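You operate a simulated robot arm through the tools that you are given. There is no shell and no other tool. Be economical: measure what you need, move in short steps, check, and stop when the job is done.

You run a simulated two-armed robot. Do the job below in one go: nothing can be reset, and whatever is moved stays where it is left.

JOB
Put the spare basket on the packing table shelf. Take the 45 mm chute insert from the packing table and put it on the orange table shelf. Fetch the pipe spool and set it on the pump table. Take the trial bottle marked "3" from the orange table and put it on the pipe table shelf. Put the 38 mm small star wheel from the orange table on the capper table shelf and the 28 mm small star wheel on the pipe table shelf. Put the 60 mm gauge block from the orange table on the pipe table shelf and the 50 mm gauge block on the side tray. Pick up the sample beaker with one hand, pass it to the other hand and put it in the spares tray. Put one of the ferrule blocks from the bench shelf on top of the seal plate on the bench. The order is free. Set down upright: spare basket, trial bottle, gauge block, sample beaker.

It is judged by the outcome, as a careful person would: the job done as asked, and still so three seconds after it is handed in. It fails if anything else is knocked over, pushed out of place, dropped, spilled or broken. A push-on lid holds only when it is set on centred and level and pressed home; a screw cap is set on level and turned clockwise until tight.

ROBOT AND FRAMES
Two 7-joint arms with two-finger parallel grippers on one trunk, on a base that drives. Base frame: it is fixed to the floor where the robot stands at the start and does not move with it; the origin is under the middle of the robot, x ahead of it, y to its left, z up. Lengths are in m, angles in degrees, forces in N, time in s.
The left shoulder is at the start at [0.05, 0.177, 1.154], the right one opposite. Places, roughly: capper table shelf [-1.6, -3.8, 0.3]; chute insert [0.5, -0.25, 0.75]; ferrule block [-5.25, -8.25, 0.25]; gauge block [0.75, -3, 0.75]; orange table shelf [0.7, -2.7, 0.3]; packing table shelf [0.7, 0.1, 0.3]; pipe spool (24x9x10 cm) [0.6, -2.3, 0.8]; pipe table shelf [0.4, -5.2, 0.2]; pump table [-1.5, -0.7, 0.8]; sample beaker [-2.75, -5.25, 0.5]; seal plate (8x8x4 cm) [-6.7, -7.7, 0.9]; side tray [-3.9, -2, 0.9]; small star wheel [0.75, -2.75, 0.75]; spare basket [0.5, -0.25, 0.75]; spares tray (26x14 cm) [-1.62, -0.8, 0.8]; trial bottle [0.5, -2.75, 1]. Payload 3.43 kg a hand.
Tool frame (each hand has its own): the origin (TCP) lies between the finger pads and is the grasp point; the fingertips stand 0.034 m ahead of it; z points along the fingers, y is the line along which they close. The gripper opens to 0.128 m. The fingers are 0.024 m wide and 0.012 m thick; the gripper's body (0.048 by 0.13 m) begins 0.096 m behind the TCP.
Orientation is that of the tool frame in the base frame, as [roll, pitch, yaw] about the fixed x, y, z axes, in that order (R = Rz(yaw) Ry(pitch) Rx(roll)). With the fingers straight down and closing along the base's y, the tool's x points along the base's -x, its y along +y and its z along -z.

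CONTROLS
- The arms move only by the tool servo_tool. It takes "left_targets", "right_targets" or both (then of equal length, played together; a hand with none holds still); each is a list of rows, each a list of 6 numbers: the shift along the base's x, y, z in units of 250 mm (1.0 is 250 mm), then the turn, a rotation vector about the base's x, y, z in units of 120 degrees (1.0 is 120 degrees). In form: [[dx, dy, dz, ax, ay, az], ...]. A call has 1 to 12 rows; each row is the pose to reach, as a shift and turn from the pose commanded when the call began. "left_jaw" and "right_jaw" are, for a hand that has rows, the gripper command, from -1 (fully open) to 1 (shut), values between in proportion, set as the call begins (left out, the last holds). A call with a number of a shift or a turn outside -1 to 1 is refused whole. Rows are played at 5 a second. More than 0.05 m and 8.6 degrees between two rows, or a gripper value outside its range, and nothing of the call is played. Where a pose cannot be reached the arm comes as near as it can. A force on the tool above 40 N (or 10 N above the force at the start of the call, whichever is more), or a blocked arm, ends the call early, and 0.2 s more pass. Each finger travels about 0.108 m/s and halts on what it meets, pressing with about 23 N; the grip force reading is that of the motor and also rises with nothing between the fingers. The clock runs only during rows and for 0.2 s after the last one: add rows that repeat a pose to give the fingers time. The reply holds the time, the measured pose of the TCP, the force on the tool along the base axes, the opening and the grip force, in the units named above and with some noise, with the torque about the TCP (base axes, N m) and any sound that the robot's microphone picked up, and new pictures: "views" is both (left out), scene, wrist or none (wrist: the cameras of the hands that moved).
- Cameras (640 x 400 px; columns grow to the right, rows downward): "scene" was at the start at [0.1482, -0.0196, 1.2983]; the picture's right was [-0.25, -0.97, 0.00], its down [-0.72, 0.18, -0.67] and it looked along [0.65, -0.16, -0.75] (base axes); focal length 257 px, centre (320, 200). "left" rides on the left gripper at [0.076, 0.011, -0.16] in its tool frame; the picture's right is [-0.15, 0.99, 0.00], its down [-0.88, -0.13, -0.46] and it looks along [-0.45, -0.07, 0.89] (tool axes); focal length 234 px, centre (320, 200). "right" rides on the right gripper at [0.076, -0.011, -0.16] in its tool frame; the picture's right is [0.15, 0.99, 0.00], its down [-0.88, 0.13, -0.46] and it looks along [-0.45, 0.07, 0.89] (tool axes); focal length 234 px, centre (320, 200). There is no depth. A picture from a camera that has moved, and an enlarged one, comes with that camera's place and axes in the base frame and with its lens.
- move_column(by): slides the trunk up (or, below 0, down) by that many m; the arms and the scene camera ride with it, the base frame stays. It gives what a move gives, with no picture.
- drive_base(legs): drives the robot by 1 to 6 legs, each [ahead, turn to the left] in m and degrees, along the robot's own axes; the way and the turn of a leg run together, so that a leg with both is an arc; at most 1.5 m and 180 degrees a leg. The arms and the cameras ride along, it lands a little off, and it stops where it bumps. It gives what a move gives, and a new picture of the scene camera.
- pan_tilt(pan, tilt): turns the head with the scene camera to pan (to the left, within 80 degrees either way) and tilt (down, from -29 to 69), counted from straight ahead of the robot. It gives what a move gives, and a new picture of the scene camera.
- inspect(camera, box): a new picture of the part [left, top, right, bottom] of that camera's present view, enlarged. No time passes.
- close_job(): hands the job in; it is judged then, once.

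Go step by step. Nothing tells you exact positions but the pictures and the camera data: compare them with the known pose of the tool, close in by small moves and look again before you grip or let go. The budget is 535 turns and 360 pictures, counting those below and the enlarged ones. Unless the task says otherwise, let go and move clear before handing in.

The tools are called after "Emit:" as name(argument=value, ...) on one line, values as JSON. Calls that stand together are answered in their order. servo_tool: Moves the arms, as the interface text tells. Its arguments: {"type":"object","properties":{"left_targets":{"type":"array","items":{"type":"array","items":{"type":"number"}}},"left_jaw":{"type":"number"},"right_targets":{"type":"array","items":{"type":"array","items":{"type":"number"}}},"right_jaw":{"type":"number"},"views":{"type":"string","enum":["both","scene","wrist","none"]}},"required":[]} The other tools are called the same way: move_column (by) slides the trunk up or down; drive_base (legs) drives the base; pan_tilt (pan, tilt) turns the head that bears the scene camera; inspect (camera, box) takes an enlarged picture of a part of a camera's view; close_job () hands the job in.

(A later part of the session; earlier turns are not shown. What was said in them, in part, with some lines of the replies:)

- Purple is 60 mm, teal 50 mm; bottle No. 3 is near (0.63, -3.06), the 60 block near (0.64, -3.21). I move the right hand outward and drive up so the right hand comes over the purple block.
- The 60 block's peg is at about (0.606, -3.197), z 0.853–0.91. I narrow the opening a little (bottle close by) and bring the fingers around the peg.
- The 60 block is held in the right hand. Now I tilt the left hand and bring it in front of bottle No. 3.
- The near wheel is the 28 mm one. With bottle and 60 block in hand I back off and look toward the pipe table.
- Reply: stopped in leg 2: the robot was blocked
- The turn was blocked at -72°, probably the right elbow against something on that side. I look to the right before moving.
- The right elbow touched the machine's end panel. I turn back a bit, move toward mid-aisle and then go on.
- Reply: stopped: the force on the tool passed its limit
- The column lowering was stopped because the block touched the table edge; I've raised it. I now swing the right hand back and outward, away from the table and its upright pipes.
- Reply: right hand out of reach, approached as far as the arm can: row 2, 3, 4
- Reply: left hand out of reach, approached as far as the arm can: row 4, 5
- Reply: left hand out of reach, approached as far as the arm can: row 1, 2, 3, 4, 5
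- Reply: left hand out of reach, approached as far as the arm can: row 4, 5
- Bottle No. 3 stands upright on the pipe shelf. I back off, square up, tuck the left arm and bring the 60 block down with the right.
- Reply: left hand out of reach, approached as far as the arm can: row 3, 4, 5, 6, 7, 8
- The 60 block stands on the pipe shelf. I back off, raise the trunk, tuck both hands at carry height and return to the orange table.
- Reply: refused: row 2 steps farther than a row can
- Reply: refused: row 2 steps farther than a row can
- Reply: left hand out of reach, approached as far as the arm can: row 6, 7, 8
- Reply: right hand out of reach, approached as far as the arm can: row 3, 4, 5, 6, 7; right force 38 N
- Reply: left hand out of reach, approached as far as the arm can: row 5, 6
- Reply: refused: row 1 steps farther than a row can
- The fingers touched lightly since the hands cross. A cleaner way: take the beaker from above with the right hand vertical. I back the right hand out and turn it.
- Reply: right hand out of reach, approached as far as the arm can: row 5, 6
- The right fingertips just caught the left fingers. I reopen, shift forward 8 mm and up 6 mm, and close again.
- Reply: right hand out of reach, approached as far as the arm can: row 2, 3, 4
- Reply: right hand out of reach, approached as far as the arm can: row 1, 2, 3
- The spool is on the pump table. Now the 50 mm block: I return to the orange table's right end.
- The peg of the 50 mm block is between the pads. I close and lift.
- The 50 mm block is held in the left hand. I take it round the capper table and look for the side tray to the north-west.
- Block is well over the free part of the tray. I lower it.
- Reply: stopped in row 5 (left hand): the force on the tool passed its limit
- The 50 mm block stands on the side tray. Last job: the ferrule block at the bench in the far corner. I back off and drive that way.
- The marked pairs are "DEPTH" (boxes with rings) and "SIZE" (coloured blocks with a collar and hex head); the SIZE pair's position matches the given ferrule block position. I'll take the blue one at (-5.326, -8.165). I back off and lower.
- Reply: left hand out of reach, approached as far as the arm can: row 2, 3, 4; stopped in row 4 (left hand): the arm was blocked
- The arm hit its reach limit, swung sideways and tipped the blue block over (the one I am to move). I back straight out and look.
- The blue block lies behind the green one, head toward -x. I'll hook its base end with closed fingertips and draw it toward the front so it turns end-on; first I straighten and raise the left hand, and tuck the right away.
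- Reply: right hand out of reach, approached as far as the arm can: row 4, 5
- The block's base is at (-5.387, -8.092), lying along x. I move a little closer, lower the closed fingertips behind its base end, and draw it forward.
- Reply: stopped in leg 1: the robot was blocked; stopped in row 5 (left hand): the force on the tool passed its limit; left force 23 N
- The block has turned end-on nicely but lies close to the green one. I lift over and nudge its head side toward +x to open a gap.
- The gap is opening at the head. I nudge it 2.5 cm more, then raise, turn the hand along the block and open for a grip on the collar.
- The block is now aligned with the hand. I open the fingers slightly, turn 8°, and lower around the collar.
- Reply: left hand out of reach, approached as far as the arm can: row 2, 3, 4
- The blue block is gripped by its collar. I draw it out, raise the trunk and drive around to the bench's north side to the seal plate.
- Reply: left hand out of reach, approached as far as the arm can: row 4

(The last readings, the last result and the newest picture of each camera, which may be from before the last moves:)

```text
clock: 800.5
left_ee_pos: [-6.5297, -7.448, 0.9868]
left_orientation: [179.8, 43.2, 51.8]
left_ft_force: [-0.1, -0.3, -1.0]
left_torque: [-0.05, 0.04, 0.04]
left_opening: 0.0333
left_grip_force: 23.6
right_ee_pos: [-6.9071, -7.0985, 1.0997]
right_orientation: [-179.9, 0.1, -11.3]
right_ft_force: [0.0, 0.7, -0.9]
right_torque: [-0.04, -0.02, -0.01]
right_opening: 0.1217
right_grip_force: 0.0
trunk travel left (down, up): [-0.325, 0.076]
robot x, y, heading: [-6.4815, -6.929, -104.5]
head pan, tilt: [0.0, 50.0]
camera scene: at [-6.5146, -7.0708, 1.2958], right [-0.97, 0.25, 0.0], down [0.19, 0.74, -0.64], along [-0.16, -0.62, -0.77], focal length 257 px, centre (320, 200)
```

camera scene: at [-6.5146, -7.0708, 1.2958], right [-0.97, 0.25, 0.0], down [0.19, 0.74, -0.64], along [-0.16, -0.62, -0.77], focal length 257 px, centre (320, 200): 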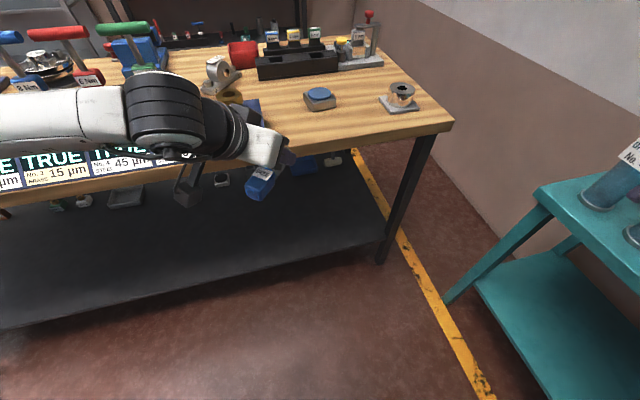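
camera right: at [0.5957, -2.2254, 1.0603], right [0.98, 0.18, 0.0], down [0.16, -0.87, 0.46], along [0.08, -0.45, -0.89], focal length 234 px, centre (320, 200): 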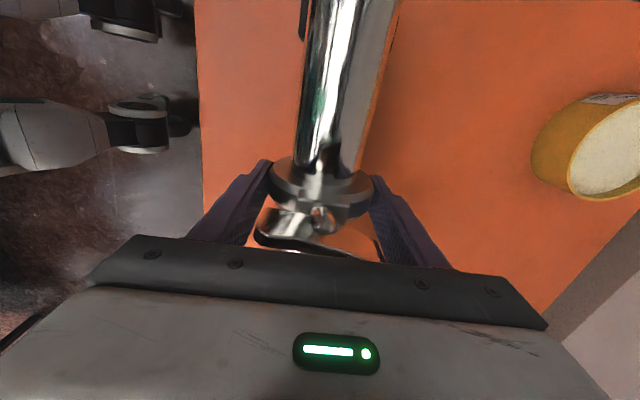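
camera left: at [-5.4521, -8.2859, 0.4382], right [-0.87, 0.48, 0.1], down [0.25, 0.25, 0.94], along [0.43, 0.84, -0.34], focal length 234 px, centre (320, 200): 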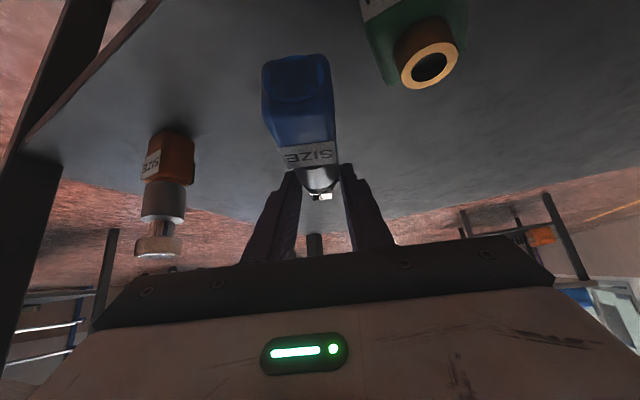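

Emit:
inspect(camera="scene", box=[240, 60, 440, 200])

```text
2.86 times, centred on (340, 130) of scene
camera zoom: at [-6.5146, -7.0708, 1.2958], right [-0.97, 0.25, 0.0], down [0.19, 0.74, -0.64], along [-0.16, -0.62, -0.77], focal length 734 px, centre (263, 400)
```

zoom: 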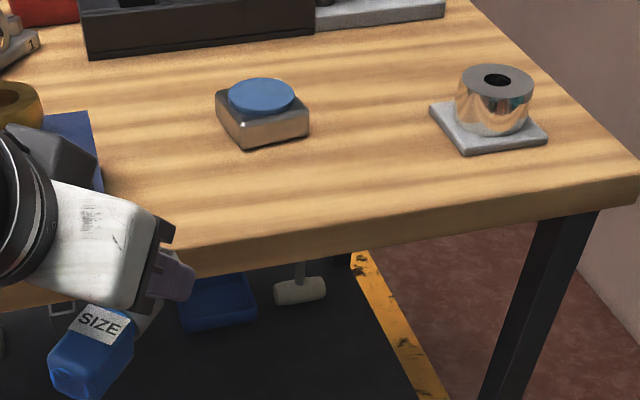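

Emit:
inspect(camera="left", box=[200, 0, 440, 220])

Emit:
inspect(camera="scene", box=[210, 120, 310, 210])

```text
1.82 times, centred on (320, 110) of left
camera zoom: at [-6.4206, -7.3249, 1.0515], right [0.71, -0.69, 0.1], down [-0.31, -0.18, 0.93], along [-0.63, -0.7, -0.34], focal length 426 px, centre (320, 364)
```

zoom: 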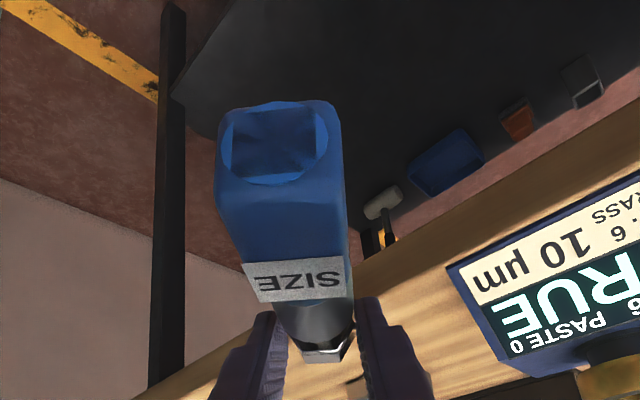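

```text
4.44 times, centred on (260, 165) of scene
camera zoom: at [-6.5146, -7.0708, 1.2958], right [-0.97, 0.25, 0.0], down [0.19, 0.74, -0.64], along [-0.16, -0.62, -0.77], focal length 1142 px, centre (587, 356)
```

zoom: 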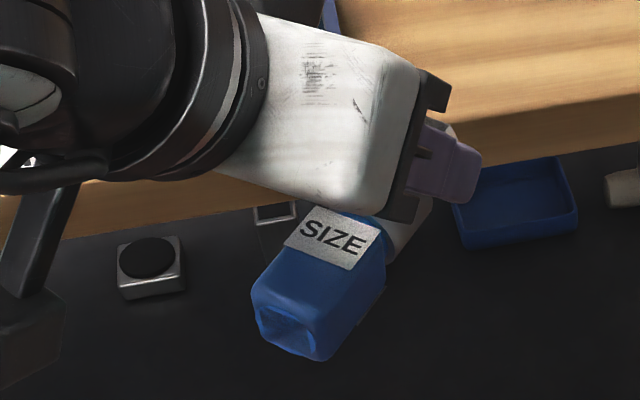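

The seal plate (silver square with a flat blue disc) is at about (-6.70, -7.795). The block hangs level, head away from me. I align the hand with the robot, raise it and drive in.

Emit:
servo_tool(left_targets=[[0, 0, 0.06, 0, 0, 0.05], [0, 0, 0.12, 0, 0, 0.1], [0, 0, 0.18, 0, 0, 0.15], [0, 0, 0.26, 0, 0, 0.2]], views="none")

Emit:
drive_base(legs=[[0.27, 0]])

Emit:
servo_tool(left_targets=[[0, 0, 0, 0, 0, 0]], views="wrist")

```text
clock: 801.5
left_ee_pos: [-6.5329, -7.4462, 1.051]
left_orientation: [179.8, 43.2, 75.8]
left_ft_force: [0.1, 0.4, -0.9]
left_torque: [-0.04, 0.01, 0.02]
left_opening: 0.0331
left_grip_force: 22.9
right_ee_pos: [-6.9073, -7.0978, 1.0995]
right_orientation: [-179.8, 0.1, -11.2]
right_ft_force: [0.0, -1.1, 0.9]
right_torque: [-0.01, 0.01, 0.01]
right_opening: 0.1216
right_grip_force: 0.0
trunk travel left (down, up): [-0.325, 0.076]
robot x, y, heading: [-6.4771, -6.9321, -104.6]
head pan, tilt: [0.0, 50.0]
```

```text
clock: 803.4
left_ee_pos: [-6.5978, -7.7061, 1.051]
left_orientation: [179.7, 43.1, 75.7]
left_ft_force: [0.5, 0.7, -0.9]
left_torque: [0.01, 0.02, -0.01]
left_opening: 0.0331
left_grip_force: 23.3
right_ee_pos: [-6.9752, -7.3591, 1.0997]
right_orientation: [-179.8, 0.0, -11.3]
right_ft_force: [0.5, 0.6, 0.5]
right_torque: [0.03, 0.0, 0.01]
right_opening: 0.1218
right_grip_force: 0.1
trunk travel left (down, up): [-0.325, 0.076]
robot x, y, heading: [-6.5445, -7.1873, -104.7]
head pan, tilt: [0.0, 50.0]
camera scene: at [-6.5828, -7.3312, 1.2956], right [-0.97, 0.25, 0.0], down [0.19, 0.74, -0.64], along [-0.16, -0.62, -0.77], focal length 257 px, centre (320, 200)
```

scene: 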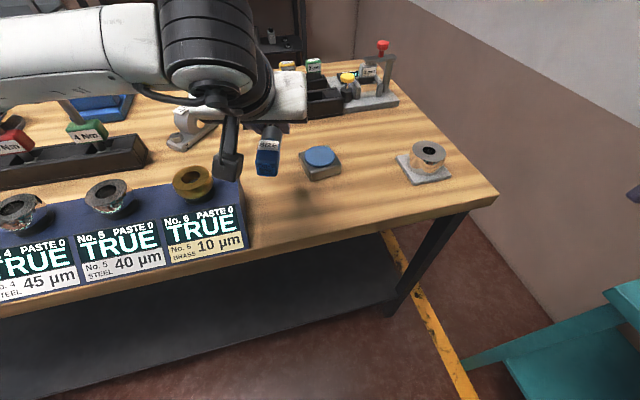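

```text
clock: 803.8
left_ee_pos: [-6.5991, -7.706, 1.0518]
left_orientation: [179.7, 43.1, 75.6]
left_ft_force: [-0.3, 0.2, -0.5]
left_torque: [-0.05, 0.0, -0.05]
left_opening: 0.033
left_grip_force: 23.1
right_ee_pos: [-6.9747, -7.3581, 1.0991]
right_orientation: [-179.8, 0.2, -11.3]
right_ft_force: [0.7, -0.6, -0.5]
right_torque: [0.0, 0.0, 0.02]
right_opening: 0.1214
right_grip_force: 0.0
trunk travel left (down, up): [-0.325, 0.076]
robot x, y, heading: [-6.5453, -7.1886, -104.6]
head pan, tilt: [0.0, 50.0]
camera left: at [-6.5481, -7.5493, 1.1161], right [0.93, -0.34, 0.1], down [-0.21, -0.29, 0.93], along [-0.29, -0.89, -0.34], focal length 234 px, centre (320, 200)
```

left: 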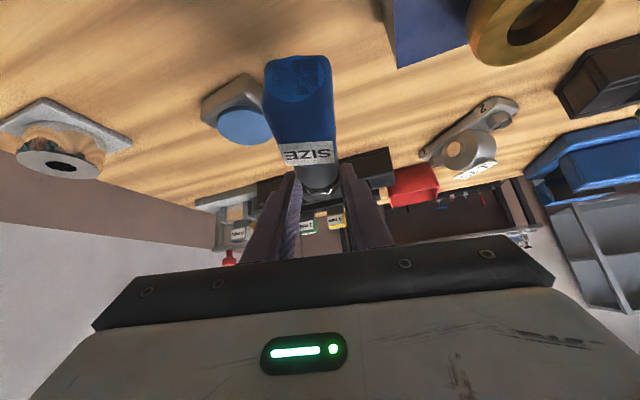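

Triangulated: the disc's top centre is at (-6.685, -7.726, 0.943). I move the block so its weight is centred over the disc.

Emit:
servo_tool(left_targets=[[-0.12, -0.06, 0, 0, 0, 0], [-0.24, -0.12, -0.04, 0, 0, 0], [-0.368, -0.182, -0.1, 0, 0, 0], [-0.368, -0.182, -0.16, 0, 0, 0], [-0.368, -0.182, -0.16, 0, 0, 0]], views="both")

```text
clock: 805.0
left_ee_pos: [-6.691, -7.7525, 1.012]
left_orientation: [179.7, 43.2, 75.7]
left_ft_force: [0.9, 1.3, -1.8]
left_torque: [-0.03, 0.02, -0.01]
left_opening: 0.0333
left_grip_force: 23.5
right_ee_pos: [-6.975, -7.3586, 1.0991]
right_orientation: [-179.8, 0.1, -11.2]
right_ft_force: [-1.0, 0.2, -0.2]
right_torque: [0.01, 0.01, -0.02]
right_opening: 0.1215
right_grip_force: 0.0
trunk travel left (down, up): [-0.325, 0.076]
robot x, y, heading: [-6.5467, -7.1904, -104.4]
head pan, tilt: [0.0, 50.0]
camera scene: at [-6.5828, -7.3306, 1.2957], right [-0.97, 0.25, 0.0], down [0.19, 0.74, -0.64], along [-0.16, -0.62, -0.77], focal length 257 px, centre (320, 200)
camera left: at [-6.6405, -7.5946, 1.0762], right [0.93, -0.34, 0.1], down [-0.21, -0.29, 0.93], along [-0.29, -0.89, -0.34], focal length 234 px, centre (320, 200)
```

scene: 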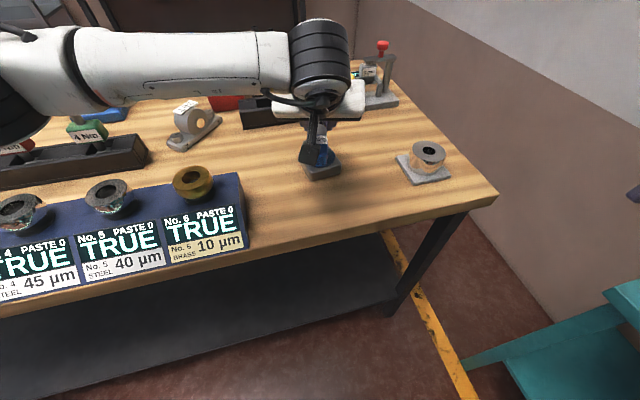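
left: 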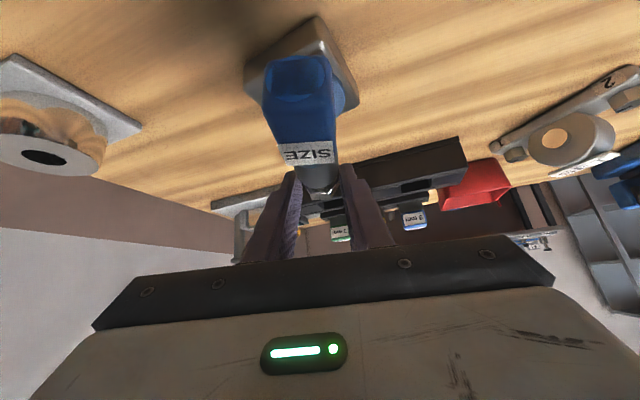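

Emit:
servo_tool(left_targets=[[0, 0, -0.03, 0, 0, 0], [0, 0, -0.05, 0, 0, 0], [0, 0, -0.065, 0, 0, 0], [0, 0, -0.08, 0, 0, 0], [0, 0, -0.09, 0, 0, 0]], views="wrist")

```text
clock: 806.2
left_ee_pos: [-6.6899, -7.7521, 0.9884]
left_orientation: [179.7, 43.3, 75.7]
left_ft_force: [-0.3, 0.1, -1.8]
left_torque: [-0.04, -0.02, -0.01]
left_opening: 0.0332
left_grip_force: 23.0
right_ee_pos: [-6.9744, -7.3592, 1.0998]
right_orientation: [-179.8, 0.1, -11.2]
right_ft_force: [-0.5, -0.2, -0.3]
right_torque: [0.0, -0.01, 0.01]
right_opening: 0.1218
right_grip_force: 0.0
trunk travel left (down, up): [-0.325, 0.076]
robot x, y, heading: [-6.5463, -7.1874, -104.8]
head pan, tilt: [0.0, 50.0]
camera left: at [-6.6398, -7.5957, 1.0535], right [0.93, -0.34, 0.1], down [-0.21, -0.29, 0.93], along [-0.29, -0.89, -0.34], focal length 234 px, centre (320, 200)
```

left: 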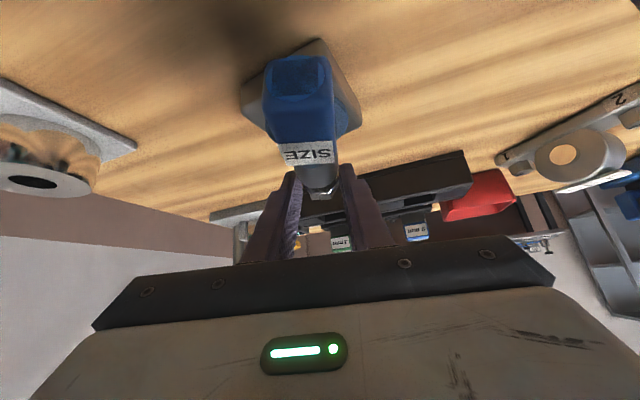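

Emit:
servo_tool(left_targets=[[0, 0, -0.012, 0, 0, 0], [0, 0, -0.024, 0, 0, 0], [0, 0, -0.036, 0, 0, 0], [0, 0, -0.048, 0, 0, 0], [0, 0, -0.06, 0, 0, 0]], views="wrist")

```text
clock: 807.4
left_ee_pos: [-6.6918, -7.7527, 0.9757]
left_orientation: [179.8, 43.4, 75.9]
left_ft_force: [-0.1, -0.2, 7.8]
left_torque: [0.4, 0.02, -0.07]
left_opening: 0.0334
left_grip_force: 22.6
right_ee_pos: [-6.9736, -7.3587, 1.0994]
right_orientation: [-179.9, 0.2, -11.3]
right_ft_force: [-0.7, -0.3, -0.3]
right_torque: [0.0, 0.01, -0.01]
right_opening: 0.1214
right_grip_force: 0.1
trunk travel left (down, up): [-0.325, 0.076]
robot x, y, heading: [-6.5483, -7.1859, -104.5]
head pan, tilt: [0.0, 50.0]
camera left: at [-6.6399, -7.5955, 1.0405], right [0.93, -0.34, 0.1], down [-0.21, -0.28, 0.94], along [-0.29, -0.9, -0.34], focal length 234 px, centre (320, 200)
```

left: 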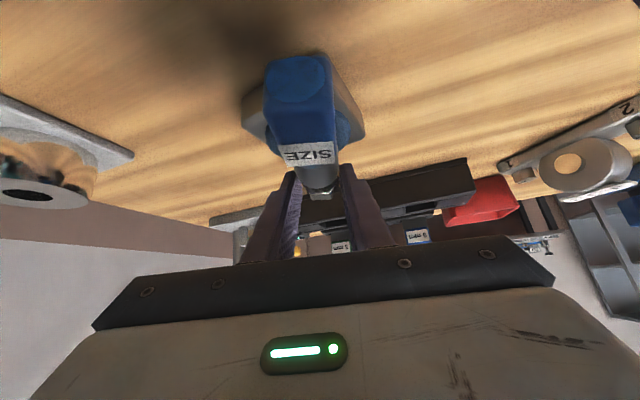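

The block rests on the disc with its weight near the centre. I open gently and check.

Emit:
servo_tool(left_targets=[[0, 0, 0, 0, 0, 0], [0, 0, 0, 0, 0, 0], [0, 0, 0, 0, 0, 0]], left_jaw=0.1, views="wrist")

```text
clock: 808.2
left_ee_pos: [-6.6902, -7.7532, 0.974]
left_orientation: [179.7, 43.2, 75.7]
left_ft_force: [-0.2, 0.0, 0.5]
left_torque: [0.04, -0.01, -0.02]
left_opening: 0.0575
left_grip_force: 0.1
right_ee_pos: [-6.9745, -7.3586, 1.0991]
right_orientation: [-179.8, 0.1, -11.2]
right_ft_force: [-0.2, -1.7, 0.1]
right_torque: [0.0, -0.04, -0.04]
right_opening: 0.1215
right_grip_force: 0.1
trunk travel left (down, up): [-0.325, 0.076]
robot x, y, heading: [-6.5457, -7.1886, -104.6]
head pan, tilt: [0.0, 50.0]
camera left: at [-6.6399, -7.5954, 1.0386], right [0.93, -0.34, 0.1], down [-0.21, -0.29, 0.93], along [-0.29, -0.89, -0.34], focal length 234 px, centre (320, 200)
```

left: 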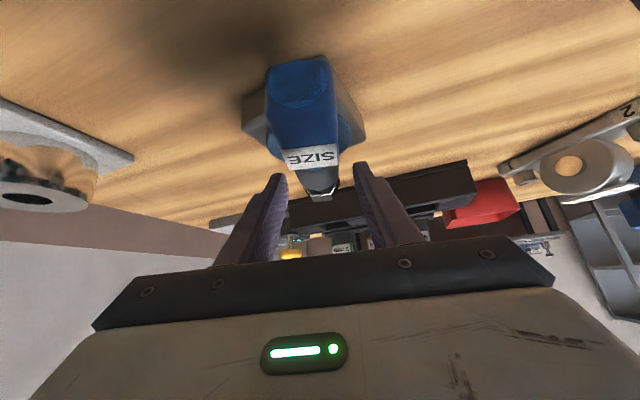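

It stays put. I withdraw the hand straight up and back and check the result.

Emit:
servo_tool(left_targets=[[0, 0, 0.06, 0, 0, 0], [0, 0, 0.16, 0, 0, 0], [0, 0, 0.28, 0, 0, 0], [0.04, 0.14, 0.36, 0, 0, 0], [0.08, 0.3, 0.4, 0, 0, 0], [0.3, 0.3, 0.42, 0, 0, 0]], views="none")

Emit:
drive_base(legs=[[-0.3, 0]])

Emit:
inspect(camera="scene", box=[240, 40, 440, 180])

```text
refused: row 6 steps farther than a row can; nothing moved
```

```text
clock: 810.2
left_ee_pos: [-6.6121, -7.458, 0.9752]
left_orientation: [179.7, 43.2, 76.0]
left_ft_force: [0.1, -0.7, 0.1]
left_torque: [-0.01, -0.03, 0.0]
left_opening: 0.0577
left_grip_force: 0.0
right_ee_pos: [-6.8982, -7.0667, 1.1]
right_orientation: [-180.0, 0.1, -11.0]
right_ft_force: [0.7, 0.1, -0.4]
right_torque: [-0.02, 0.02, -0.02]
right_opening: 0.1217
right_grip_force: 0.0
trunk travel left (down, up): [-0.325, 0.076]
robot x, y, heading: [-6.472, -6.8954, -104.4]
head pan, tilt: [0.0, 50.0]
camera scene: at [-6.5059, -7.0368, 1.2959], right [-0.97, 0.25, 0.0], down [0.19, 0.74, -0.64], along [-0.16, -0.62, -0.77], focal length 257 px, centre (320, 200)
```

scene: 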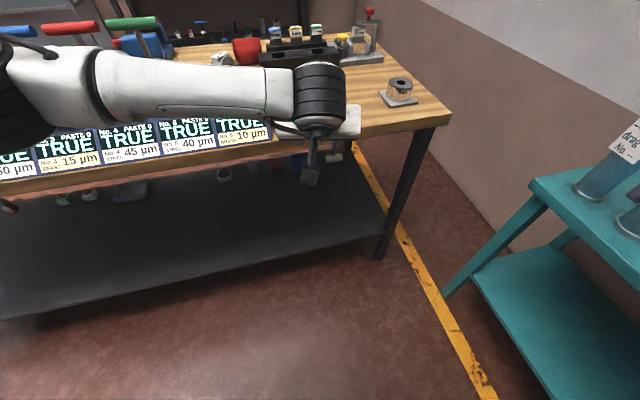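

```text
2.86 times, centred on (340, 110) of scene
camera zoom: at [-6.5059, -7.0368, 1.2959], right [-0.97, 0.25, 0.0], down [0.19, 0.74, -0.64], along [-0.16, -0.62, -0.77], focal length 734 px, centre (263, 457)
```

zoom: 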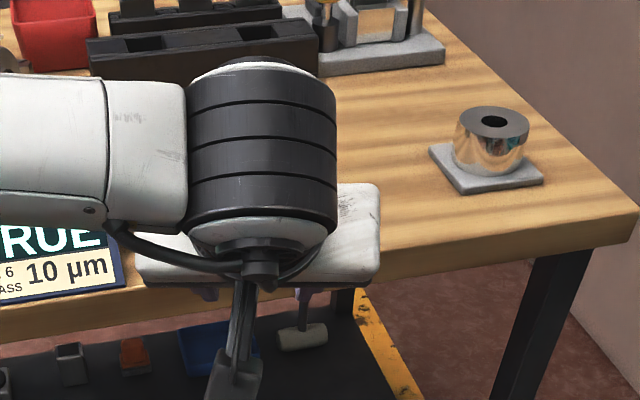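

Emit:
inspect(camera="left", box=[200, 100, 440, 260])

Emit:
servo_tool(left_targets=[[0.06, 0.02, 0.14, 0, 0, 0], [0.2, 0.04, 0.24, 0, 0, 0], [0.36, 0.06, 0.3, 0, 0, 0], [0.5, 0.08, 0.34, 0, 0, 0]], views="scene")

```text
2.50 times, centred on (320, 180) of left
camera zoom: at [-6.562, -7.3022, 1.0389], right [0.93, -0.34, 0.1], down [-0.21, -0.29, 0.93], along [-0.29, -0.9, -0.34], focal length 585 px, centre (320, 250)
```

zoom: 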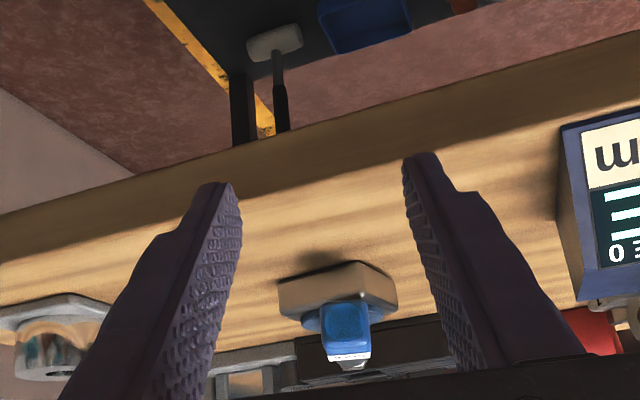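

```text
clock: 811.2
left_ee_pos: [-6.4859, -7.4403, 1.0604]
left_orientation: [179.7, 43.1, 76.0]
left_ft_force: [-0.2, 0.1, -0.7]
left_torque: [0.01, -0.01, -0.01]
left_opening: 0.0576
left_grip_force: 0.1
right_ee_pos: [-6.897, -7.0664, 1.0999]
right_orientation: [-179.9, 0.1, -10.9]
right_ft_force: [0.0, 0.5, -0.4]
right_torque: [0.0, 0.0, -0.02]
right_opening: 0.1215
right_grip_force: 0.0
trunk travel left (down, up): [-0.325, 0.076]
robot x, y, heading: [-6.4732, -6.8967, -104.3]
head pan, tilt: [0.0, 50.0]
camera scene: at [-6.5054, -7.0372, 1.2958], right [-0.97, 0.25, 0.0], down [0.19, 0.74, -0.64], along [-0.16, -0.62, -0.77], focal length 257 px, centre (320, 200)
```

scene: 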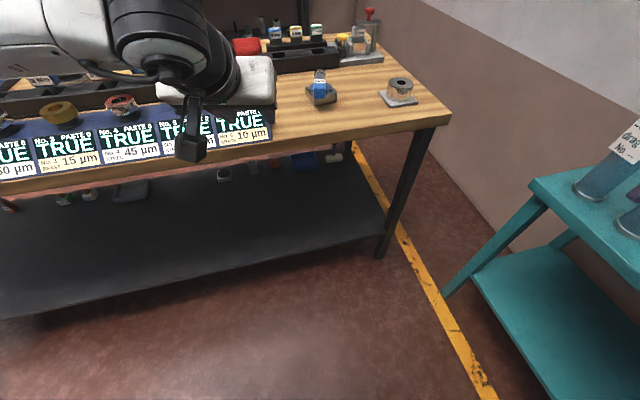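

Emit:
inspect(camera="scene", box=[280, 50, 360, 120])

```text
5.71 times, centred on (320, 85) of scene
camera zoom: at [-6.5054, -7.0372, 1.2958], right [-0.97, 0.25, 0.0], down [0.19, 0.74, -0.64], along [-0.16, -0.62, -0.77], focal length 1468 px, centre (320, 857)
```

zoom: 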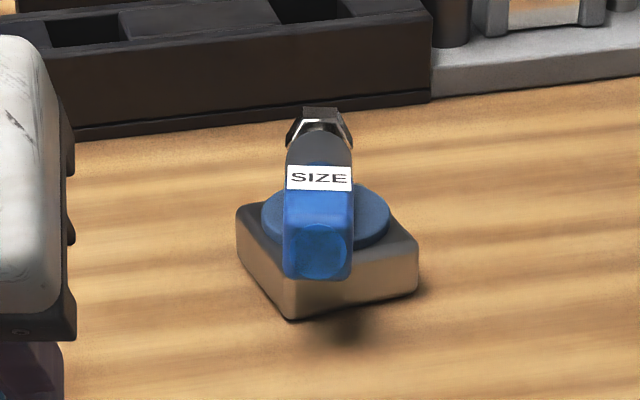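

The block is on the plate but was drawn back a little, so its weight is near the disc's edge. I'll regrasp it from above and stand it upright in the middle. First I turn the left hand vertical.

Emit:
servo_tool(left_targets=[[0, 0, 0.02, 0.058, -0.015, 0], [0, 0, 0.04, 0.116, -0.03, 0], [0, 0, 0.06, 0.174, -0.045, 0], [0, 0, 0.08, 0.232, -0.06, 0], [0, 0, 0.1, 0.29, -0.0755, 0], [0, 0, 0.12, 0.3485, -0.0907, 0], [0, 0, 0.12, 0.3485, -0.0907, 0]], left_jaw=0, views="none")

Emit:
drive_base(legs=[[0.25, 0]])

```text
clock: 812.9
left_ee_pos: [-6.4864, -7.4395, 1.09]
left_orientation: [179.3, -0.2, 75.8]
left_ft_force: [0.0, -0.5, -0.3]
left_torque: [-0.04, 0.03, -0.01]
left_opening: 0.0639
left_grip_force: 0.0
right_ee_pos: [-6.8982, -7.0669, 1.0986]
right_orientation: [-179.9, 0.1, -11.1]
right_ft_force: [0.2, 0.7, 0.6]
right_torque: [0.01, 0.01, 0.02]
right_opening: 0.1214
right_grip_force: 0.1
trunk travel left (down, up): [-0.325, 0.076]
robot x, y, heading: [-6.4693, -6.8946, -104.6]
head pan, tilt: [0.0, 50.0]
```

```text
clock: 814.7
left_ee_pos: [-6.547, -7.6803, 1.0889]
left_orientation: [179.4, -0.1, 76.0]
left_ft_force: [0.1, -0.7, -0.8]
left_torque: [0.01, -0.03, 0.01]
left_opening: 0.0643
left_grip_force: 0.2
right_ee_pos: [-6.9598, -7.3102, 1.0998]
right_orientation: [-180.0, 0.1, -11.0]
right_ft_force: [0.2, 0.0, 0.4]
right_torque: [0.0, -0.02, 0.0]
right_opening: 0.1216
right_grip_force: 0.1
trunk travel left (down, up): [-0.325, 0.076]
robot x, y, heading: [-6.5303, -7.1366, -104.2]
head pan, tilt: [0.0, 50.0]
camera scene: at [-6.5672, -7.2787, 1.2957], right [-0.97, 0.25, 0.0], down [0.19, 0.74, -0.64], along [-0.16, -0.62, -0.77], focal length 257 px, centre (320, 200)
```

scene: 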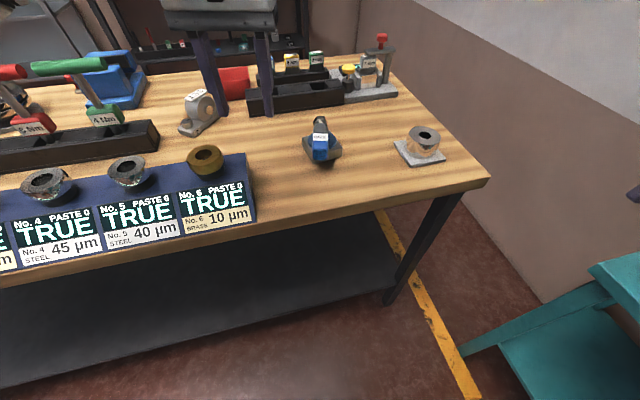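

Emit:
servo_tool(left_targets=[[-0.14, -0.03, 0, 0, 0, 0], [-0.28, -0.06, 0, 0, 0, 0], [-0.42, -0.09, -0.04, 0, 0, 0], [-0.53, -0.12, -0.1, 0, 0, 0], [-0.53, -0.12, -0.1, 0, 0, 0]], views="wrist")

```text
clock: 815.9
left_ee_pos: [-6.6767, -7.7086, 1.0634]
left_orientation: [179.3, 0.0, 75.9]
left_ft_force: [-0.1, 0.5, 0.3]
left_torque: [0.02, 0.02, -0.02]
left_opening: 0.0638
left_grip_force: 0.1
left hand out of reach, approached as far as the arm can: row 4, 5
right_ee_pos: [-6.9588, -7.3088, 1.0997]
right_orientation: [-179.9, 0.3, -11.0]
right_ft_force: [0.2, -0.1, 0.2]
right_torque: [0.01, 0.02, 0.02]
right_opening: 0.1216
right_grip_force: 0.1
trunk travel left (down, up): [-0.325, 0.076]
robot x, y, heading: [-6.5303, -7.1374, -104.1]
head pan, tilt: [0.0, 50.0]
camera left: at [-6.6491, -7.637, 1.2229], right [0.92, -0.38, 0.01], down [-0.35, -0.82, 0.45], along [-0.16, -0.42, -0.89], focal length 234 px, centre (320, 200)
```

left: 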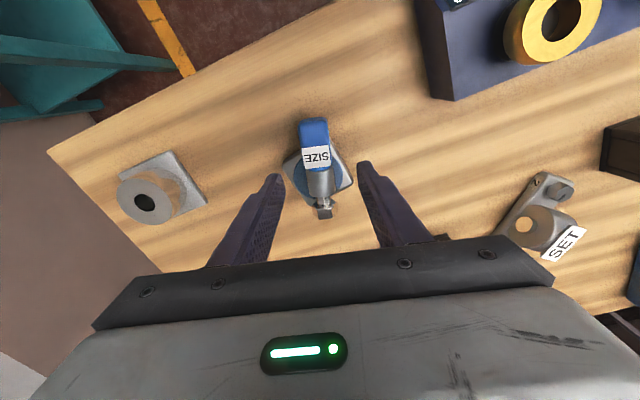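

Emit:
drive_base(legs=[[0.06, 0]])

Emit:
servo_tool(left_targets=[[0, 0, 0, 0, 0, 0]], views="none")

```text
clock: 816.8
left_ee_pos: [-6.6923, -7.7677, 1.062]
left_orientation: [179.4, 0.0, 76.0]
left_ft_force: [-0.3, 0.0, 0.0]
left_torque: [0.03, -0.03, 0.01]
left_opening: 0.064
left_grip_force: 0.0
right_ee_pos: [-6.9738, -7.3678, 1.0981]
right_orientation: [-179.9, 0.1, -10.9]
right_ft_force: [0.2, -0.3, -0.5]
right_torque: [0.04, 0.0, -0.02]
right_opening: 0.1214
right_grip_force: 0.1
trunk travel left (down, up): [-0.325, 0.076]
robot x, y, heading: [-6.5474, -7.1914, -104.3]
head pan, tilt: [0.0, 50.0]
camera scene: at [-6.5819, -7.3366, 1.2956], right [-0.97, 0.25, 0.0], down [0.19, 0.74, -0.64], along [-0.16, -0.62, -0.77], focal length 257 px, centre (320, 200)
```

scene: 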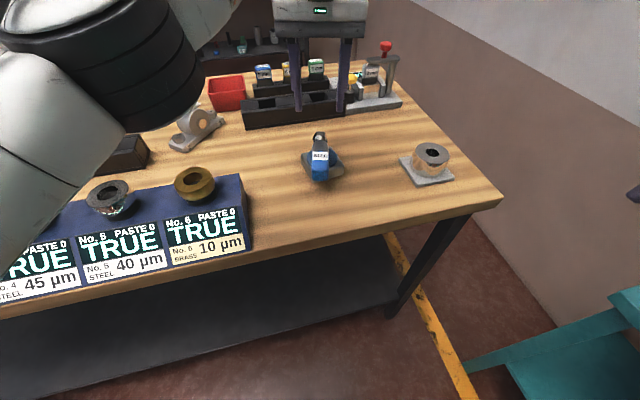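

```text
clock: 817.2
left_ee_pos: [-6.6916, -7.7645, 1.063]
left_orientation: [179.3, 0.1, 76.0]
left_ft_force: [-0.2, -0.3, -0.8]
left_torque: [0.04, -0.03, -0.01]
left_opening: 0.0641
left_grip_force: 0.2
right_ee_pos: [-6.9738, -7.3664, 1.0997]
right_orientation: [-179.9, 0.2, -11.0]
right_ft_force: [-0.2, 0.0, 0.2]
right_torque: [0.04, 0.04, -0.03]
right_opening: 0.1217
right_grip_force: 0.0
trunk travel left (down, up): [-0.325, 0.076]
robot x, y, heading: [-6.5472, -7.1926, -104.2]
head pan, tilt: [0.0, 50.0]
```

Emit:
servo_tool(left_targets=[[0.018, 0.106, -0.06, 0, 0, 0], [0.018, 0.106, -0.18, 0, 0, 0], [0.018, 0.106, -0.28, 0, 0, 0], [0.018, 0.106, -0.312, 0, 0, 0], [0.018, 0.106, -0.312, 0, 0, 0]], views="wrist")

```text
clock: 818.4
left_ee_pos: [-6.6869, -7.7396, 0.9856]
left_orientation: [179.3, 0.0, 76.0]
left_ft_force: [-0.7, 0.4, -1.0]
left_torque: [0.06, -0.02, 0.04]
left_opening: 0.0638
left_grip_force: 0.0
right_ee_pos: [-6.9728, -7.3663, 1.0988]
right_orientation: [-179.9, 0.2, -10.9]
right_ft_force: [1.0, -1.1, -0.5]
right_torque: [-0.03, -0.01, 0.0]
right_opening: 0.1215
right_grip_force: 0.1
trunk travel left (down, up): [-0.325, 0.076]
robot x, y, heading: [-6.5481, -7.1896, -104.4]
head pan, tilt: [0.0, 50.0]
camera left: at [-6.6586, -7.6689, 1.1459], right [0.92, -0.38, 0.01], down [-0.34, -0.82, 0.45], along [-0.16, -0.42, -0.89], focal length 234 px, centre (320, 200)
```

left: 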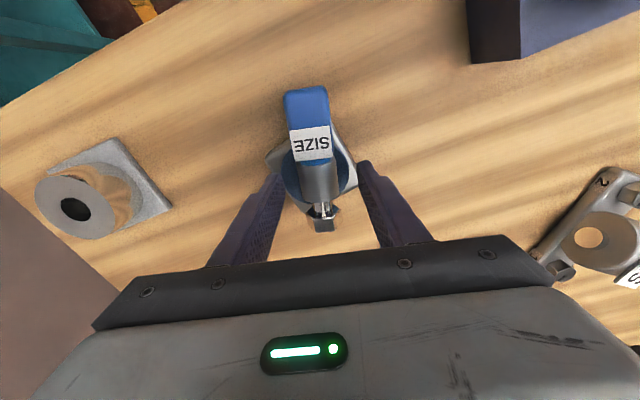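

Emit:
servo_tool(left_targets=[[0, 0, 0, 0, 0, 0], [0, 0, 0, 0, 0, 0], [0, 0, 0, 0, 0, 0]], left_jaw=1, views="none")

Emit:
servo_tool(left_targets=[[0, 0, 0.06, 0, 0, 0], [0, 0, 0.14, 0, 0, 0], [0, 0, 0.24, 0, 0, 0], [0.0, 0.02, 0.34, 0, 0, 0]], views="wrist")

```text
clock: 819.2
left_ee_pos: [-6.686, -7.7401, 0.9857]
left_orientation: [179.3, 0.0, 76.1]
left_ft_force: [0.0, 0.9, 0.7]
left_torque: [0.0, -0.01, -0.02]
left_opening: 0.0332
left_grip_force: 22.8
right_ee_pos: [-6.9743, -7.3657, 1.0998]
right_orientation: [-179.9, 0.2, -10.9]
right_ft_force: [0.5, 0.6, -1.2]
right_torque: [0.0, 0.0, 0.0]
right_opening: 0.1216
right_grip_force: 0.0
trunk travel left (down, up): [-0.325, 0.076]
robot x, y, heading: [-6.5472, -7.1888, -104.4]
head pan, tilt: [0.0, 50.0]
```

```text
clock: 820.2
left_ee_pos: [-6.6866, -7.7347, 1.0701]
left_orientation: [179.3, 0.1, 76.0]
left_ft_force: [-0.5, 0.0, -1.6]
left_torque: [-0.03, 0.01, -0.03]
left_opening: 0.033
left_grip_force: 23.1
right_ee_pos: [-6.9742, -7.367, 1.0998]
right_orientation: [-179.9, 0.2, -10.9]
right_ft_force: [-0.3, 0.5, -1.0]
right_torque: [0.01, 0.01, 0.01]
right_opening: 0.1216
right_grip_force: 0.1
trunk travel left (down, up): [-0.325, 0.076]
robot x, y, heading: [-6.5457, -7.1958, -104.2]
head pan, tilt: [0.0, 50.0]
camera left: at [-6.6592, -7.6621, 1.2302], right [0.92, -0.38, 0.01], down [-0.35, -0.82, 0.45], along [-0.16, -0.42, -0.89], focal length 234 px, centre (320, 200)
```

left: 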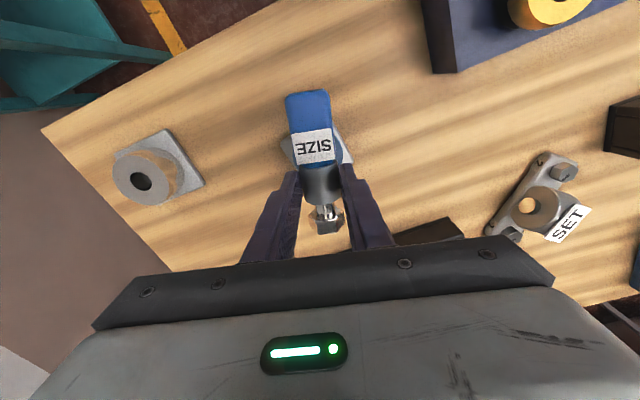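

It is held level from above. I tilt the hand forward 90° so the block comes upright, base down.

Emit:
servo_tool(left_targets=[[0, 0, 0.02, -0.0606, 0.0153, 0], [0, 0, 0.04, -0.1212, 0.0306, 0], [0, 0, 0.06, -0.182, 0.046, 0], [0, 0, 0.08, -0.2425, 0.0613, 0], [0, 0, 0.08, -0.303, 0.0767, 0], [0, 0, 0.08, -0.364, 0.092, 0], [0, 0, 0.08, -0.4244, 0.1073, 0], [0, 0, 0.08, -0.485, 0.1227, 0], [0, 0, 0.08, -0.5456, 0.138, 0], [0, 0, 0.08, -0.6062, 0.1533, 0], [0, 0, 0.08, -0.667, 0.1687, 0], [0, 0, 0.08, -0.7275, 0.184, 0]], views="both")

```text
clock: 822.8
left_ee_pos: [-6.6858, -7.7349, 1.0913]
left_orientation: [-52.8, 89.7, -156.3]
left_ft_force: [0.3, -0.8, -2.3]
left_torque: [0.06, 0.0, -0.02]
left_opening: 0.0332
left_grip_force: 22.9
right_ee_pos: [-6.9726, -7.3671, 1.0986]
right_orientation: [-179.9, 0.0, -10.9]
right_ft_force: [0.7, 0.2, 0.5]
right_torque: [-0.04, -0.03, -0.01]
right_opening: 0.1217
right_grip_force: 0.1
trunk travel left (down, up): [-0.325, 0.076]
robot x, y, heading: [-6.5478, -7.1911, -104.1]
head pan, tilt: [0.0, 50.0]
camera scene: at [-6.5822, -7.3357, 1.2958], right [-0.97, 0.25, 0.0], down [0.19, 0.74, -0.64], along [-0.16, -0.62, -0.77], focal length 257 px, centre (320, 200)
camera left: at [-6.639, -7.5819, 1.0144], right [0.96, -0.23, 0.14], down [-0.02, 0.48, 0.88], along [-0.27, -0.85, 0.45], focal length 234 px, centre (320, 200)
```

scene: 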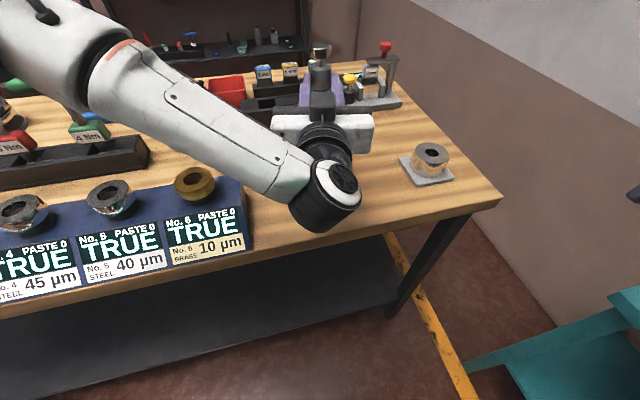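
left: 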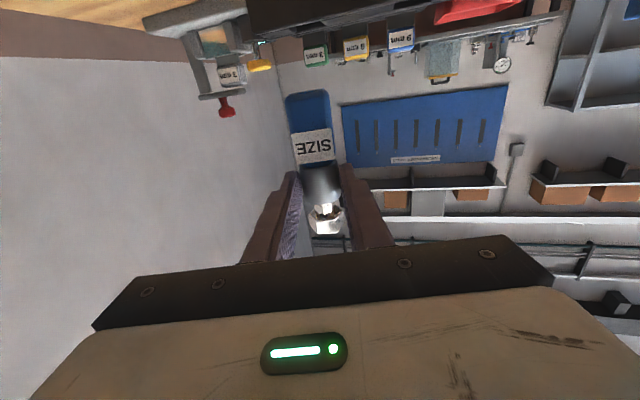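

The block is upright in the hand. I centre it over the disc and lower it.

Emit:
servo_tool(left_targets=[[0.028, 0.124, 0, 0, 0, 0], [0.028, 0.124, -0.1, 0, 0, 0], [0.028, 0.124, -0.2, 0, 0, 0], [0.028, 0.124, -0.23, 0, 0, 0]], views="both")

```text
clock: 823.8
left_ee_pos: [-6.6794, -7.7035, 1.0333]
left_orientation: [-80.4, 89.7, 176.2]
left_ft_force: [0.6, -0.5, -1.9]
left_torque: [0.08, -0.03, -0.03]
left_opening: 0.0327
left_grip_force: 23.0
right_ee_pos: [-6.9731, -7.3668, 1.0994]
right_orientation: [-179.9, 0.1, -10.9]
right_ft_force: [-0.2, -0.6, -0.9]
right_torque: [0.0, 0.03, 0.02]
right_opening: 0.1217
right_grip_force: 0.0
trunk travel left (down, up): [-0.325, 0.076]
robot x, y, heading: [-6.5479, -7.1932, -104.3]
head pan, tilt: [0.0, 50.0]
camera scene: at [-6.5817, -7.336, 1.2958], right [-0.97, 0.25, 0.0], down [0.19, 0.74, -0.64], along [-0.16, -0.62, -0.77], focal length 257 px, centre (320, 200)
camera left: at [-6.6315, -7.5496, 0.9578], right [0.96, -0.23, 0.14], down [-0.02, 0.47, 0.88], along [-0.27, -0.85, 0.45], focal length 234 px, centre (320, 200)
```

scene: 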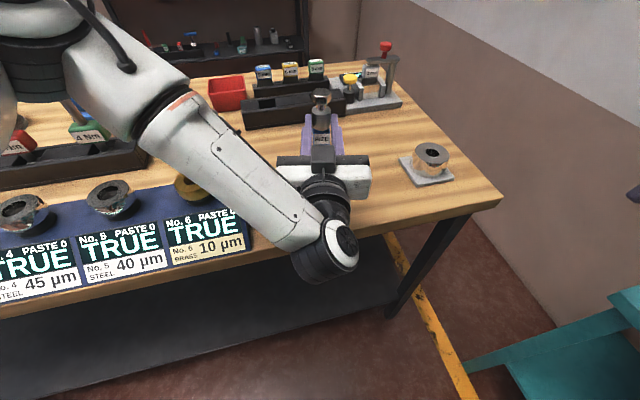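
left: 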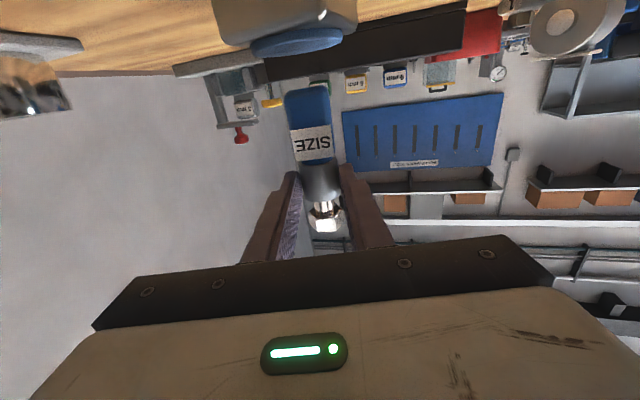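

Emit:
servo_tool(left_targets=[[-0.012, 0.004, -0.03, 0, 0, 0], [-0.012, 0.004, -0.05, 0, 0, 0], [-0.012, 0.004, -0.062, 0, 0, 0], [-0.012, 0.004, -0.074, 0, 0, 0], [-0.012, 0.004, -0.086, 0, 0, 0]], views="wrist")

```text
clock: 825.0
left_ee_pos: [-6.683, -7.7028, 1.0126]
left_orientation: [91.4, 89.9, -12.2]
left_ft_force: [-0.4, 0.3, -1.9]
left_torque: [0.05, -0.04, 0.02]
left_opening: 0.0329
left_grip_force: 22.7
right_ee_pos: [-6.9742, -7.3675, 1.0999]
right_orientation: [-179.9, 0.1, -10.9]
right_ft_force: [0.2, 0.2, -0.8]
right_torque: [0.0, -0.03, 0.0]
right_opening: 0.1215
right_grip_force: 0.0
trunk travel left (down, up): [-0.325, 0.076]
robot x, y, heading: [-6.5497, -7.1939, -104.1]
head pan, tilt: [0.0, 50.0]
camera left: at [-6.6349, -7.5495, 0.936], right [0.96, -0.23, 0.14], down [-0.02, 0.47, 0.88], along [-0.27, -0.85, 0.45], focal length 234 px, centre (320, 200)
```

left: 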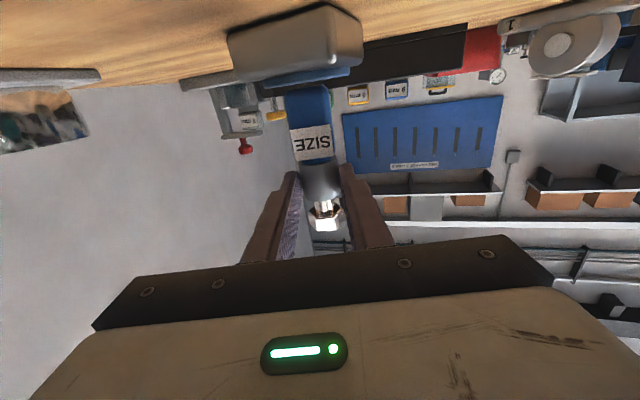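

Emit:
servo_tool(left_targets=[[0, 0, -0.012, 0, 0, 0], [0, 0, -0.024, 0, 0, 0], [0, 0, -0.036, 0, 0, 0], [0, 0, -0.048, 0, 0, 0]], views="none")

```text
clock: 826.0
left_ee_pos: [-6.6833, -7.7021, 1.0035]
left_orientation: [-30.8, 89.4, -134.2]
left_ft_force: [-1.1, 0.3, 16.4]
left_torque: [-0.63, 0.12, -0.03]
left_opening: 0.0335
left_grip_force: 23.3
right_ee_pos: [-6.9735, -7.3659, 1.1001]
right_orientation: [179.9, 0.2, -10.9]
right_ft_force: [-0.7, 0.1, -0.1]
right_torque: [0.02, 0.0, -0.01]
right_opening: 0.1216
right_grip_force: 0.0
trunk travel left (down, up): [-0.325, 0.076]
robot x, y, heading: [-6.5495, -7.1922, -104.4]
head pan, tilt: [0.0, 50.0]
```

Emit:
servo_tool(left_targets=[[0, 0, 0.012, 0, 0, 0], [0, 0, 0.012, 0, 0, 0]], views="wrist")

Emit:
inspect(camera="scene", box=[270, 70, 390, 200])

```text
clock: 826.6
left_ee_pos: [-6.683, -7.7014, 1.0016]
left_orientation: [-93.7, 89.8, 162.7]
left_ft_force: [-1.7, -3.3, 7.6]
left_torque: [-0.66, 0.11, -0.04]
left_opening: 0.0328
left_grip_force: 23.0
right_ee_pos: [-6.9739, -7.3657, 1.0999]
right_orientation: [180.0, 0.2, -10.8]
right_ft_force: [0.3, -0.1, 0.5]
right_torque: [0.01, 0.0, -0.04]
right_opening: 0.1212
right_grip_force: 0.1
trunk travel left (down, up): [-0.325, 0.076]
robot x, y, heading: [-6.5497, -7.1945, -104.1]
head pan, tilt: [0.0, 50.0]
camera left: at [-6.6346, -7.549, 0.9261], right [0.96, -0.23, 0.14], down [-0.02, 0.47, 0.88], along [-0.27, -0.85, 0.45], focal length 234 px, centre (320, 200)
```

left: 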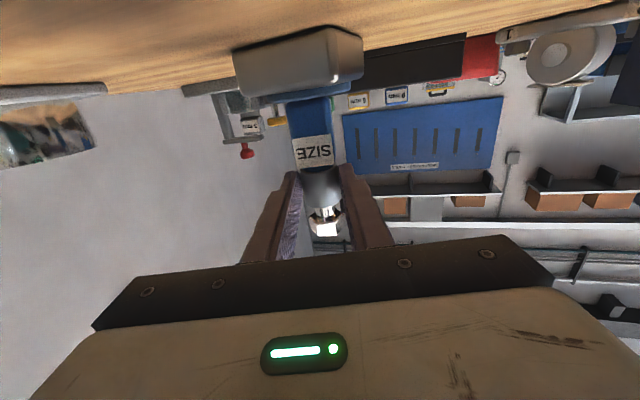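

```text
3.08 times, centred on (330, 135) of scene
camera zoom: at [-6.5817, -7.3353, 1.2958], right [-0.97, 0.25, 0.0], down [0.19, 0.74, -0.64], along [-0.16, -0.62, -0.77], focal length 791 px, centre (289, 400)
```

zoom: 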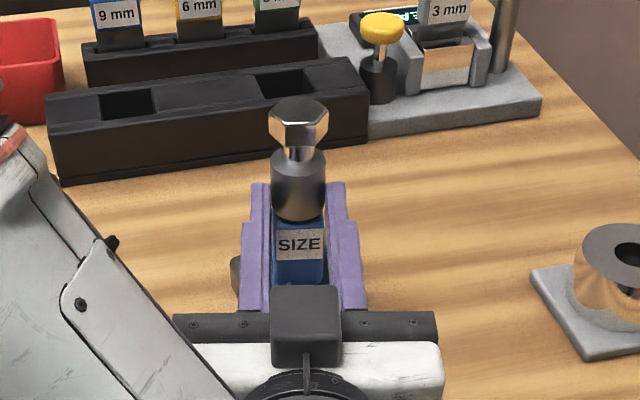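

It stands upright on the disc. I open and withdraw horizontally straight back.

Emit:
servo_tool(left_targets=[[0, 0, 0, 0, 0, 0], [0, 0, 0, 0, 0, 0], [0, 0, 0, 0, 0, 0]], left_jaw=0, views="none")

Emit:
servo_tool(left_targets=[[0.03, 0.1, 0.01, 0, 0, 0], [0.06, 0.22, 0.02, 0, 0, 0], [0.09, 0.36, 0.03, 0, 0, 0]], views="both")

```text
clock: 827.4
left_ee_pos: [-6.6826, -7.7026, 1.0025]
left_orientation: [-94.9, 89.8, 161.6]
left_ft_force: [-0.1, 0.5, 1.0]
left_torque: [-0.02, 0.01, -0.01]
left_opening: 0.0639
left_grip_force: 0.0
right_ee_pos: [-6.9731, -7.367, 1.0993]
right_orientation: [-179.8, 0.2, -11.0]
right_ft_force: [0.0, 0.1, -0.1]
right_torque: [0.02, 0.03, -0.02]
right_opening: 0.1214
right_grip_force: 0.2
trunk travel left (down, up): [-0.325, 0.076]
robot x, y, heading: [-6.5464, -7.1904, -104.1]
head pan, tilt: [0.0, 50.0]
```

```text
clock: 828.2
left_ee_pos: [-6.6419, -7.6283, 1.004]
left_orientation: [-144.1, 88.4, 115.7]
left_ft_force: [0.2, -0.4, 0.7]
left_torque: [0.01, 0.02, 0.01]
left_opening: 0.0642
left_grip_force: 0.0
right_ee_pos: [-6.9736, -7.3662, 1.0984]
right_orientation: [-179.8, 0.2, -11.0]
right_ft_force: [-0.5, 1.0, 0.2]
right_torque: [0.03, 0.04, -0.02]
right_opening: 0.1217
right_grip_force: 0.1
trunk travel left (down, up): [-0.325, 0.076]
robot x, y, heading: [-6.5459, -7.1897, -104.2]
head pan, tilt: [0.0, 50.0]
camera scene: at [-6.5812, -7.3361, 1.2957], right [-0.97, 0.25, 0.0], down [0.19, 0.74, -0.64], along [-0.16, -0.62, -0.77], focal length 257 px, centre (320, 200)
camera left: at [-6.6044, -7.4714, 0.9321], right [0.98, -0.18, 0.13], down [-0.04, 0.45, 0.89], along [-0.22, -0.88, 0.43], focal length 234 px, centre (320, 200)
```

scene: 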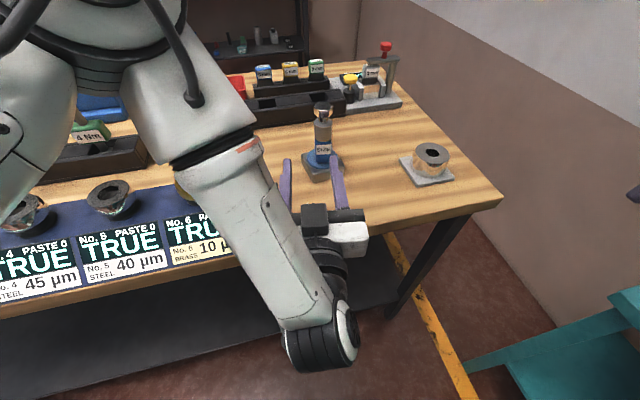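
left: 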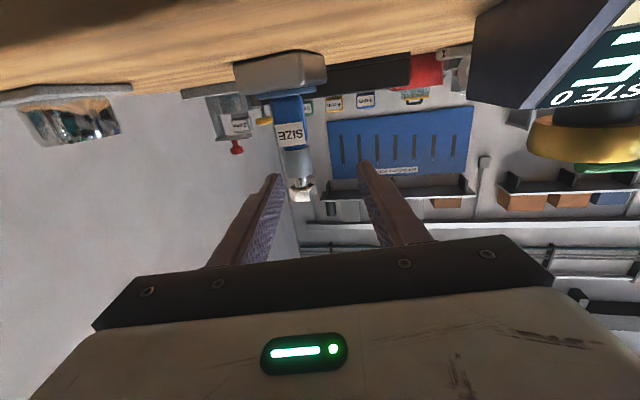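

Emit:
drive_base(legs=[[-0.4, 0]])

Emit:
inspect(camera="scene", box=[150, 30, 430, 180])

```text
clock: 830.7
left_ee_pos: [-6.5483, -7.2414, 1.0135]
left_orientation: [-107.0, 88.3, 152.4]
left_ft_force: [-0.1, -0.1, -0.1]
left_torque: [0.04, -0.01, -0.02]
left_opening: 0.0639
left_grip_force: 0.0
right_ee_pos: [-6.8738, -6.9774, 1.099]
right_orientation: [-179.8, 0.1, -11.0]
right_ft_force: [-1.0, 0.5, -0.4]
right_torque: [-0.04, 0.0, 0.0]
right_opening: 0.1219
right_grip_force: 0.0
trunk travel left (down, up): [-0.325, 0.076]
robot x, y, heading: [-6.4499, -6.8041, -104.5]
head pan, tilt: [0.0, 50.0]
camera scene: at [-6.4829, -6.947, 1.2959], right [-0.97, 0.25, 0.0], down [0.19, 0.74, -0.64], along [-0.16, -0.62, -0.77], focal length 257 px, centre (320, 200)
```

scene: 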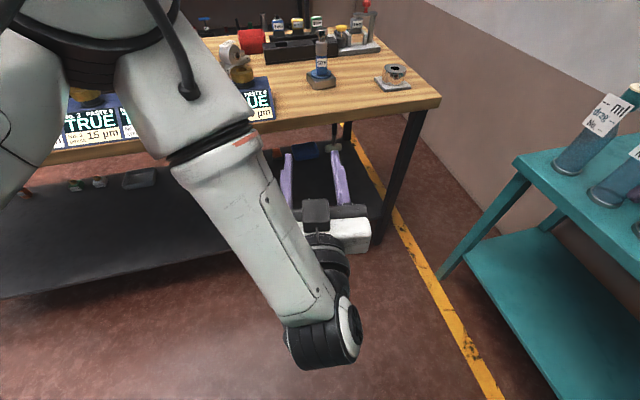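

```text
2.29 times, centred on (290, 105) of scene
camera zoom: at [-6.4829, -6.947, 1.2959], right [-0.97, 0.25, 0.0], down [0.19, 0.74, -0.64], along [-0.16, -0.62, -0.77], focal length 587 px, centre (389, 417)
```

zoom: 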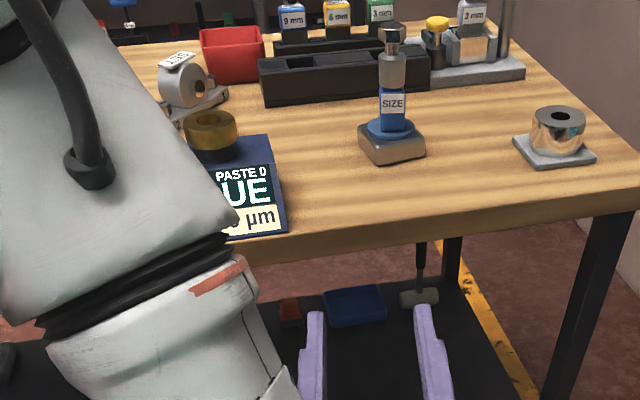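

All ten items are placed, the ferrule block now stands upright on the seal plate, and both hands are empty and clear. I hand the job in.

Emit:
close_job()

```text
The job is handed in.
```

I finished all ten placements and handed the job in with both grippers empty and clear. I checked each item by camera as I set it down, but did not go back for a final check afterwards.

- **Ferrule block:** I tipped the blue "SIZE" block over while reaching for it on the bench shelf. I picked that same block up and left it standing upright on the seal plate. I took the "SIZE" pair to be the ferrule blocks because their position matched the one you gave; nothing on them says so.
- **Bumps:** The right elbow touched the machine's end panel once, the 60 mm block touched the pipe table's edge once while I was lowering the trunk, and one drive was blocked at the bench. The pictures showed nothing disturbed.
- **Beaker:** I picked it up with the left hand, passed it to the right in mid-air, and set it in the spares tray.
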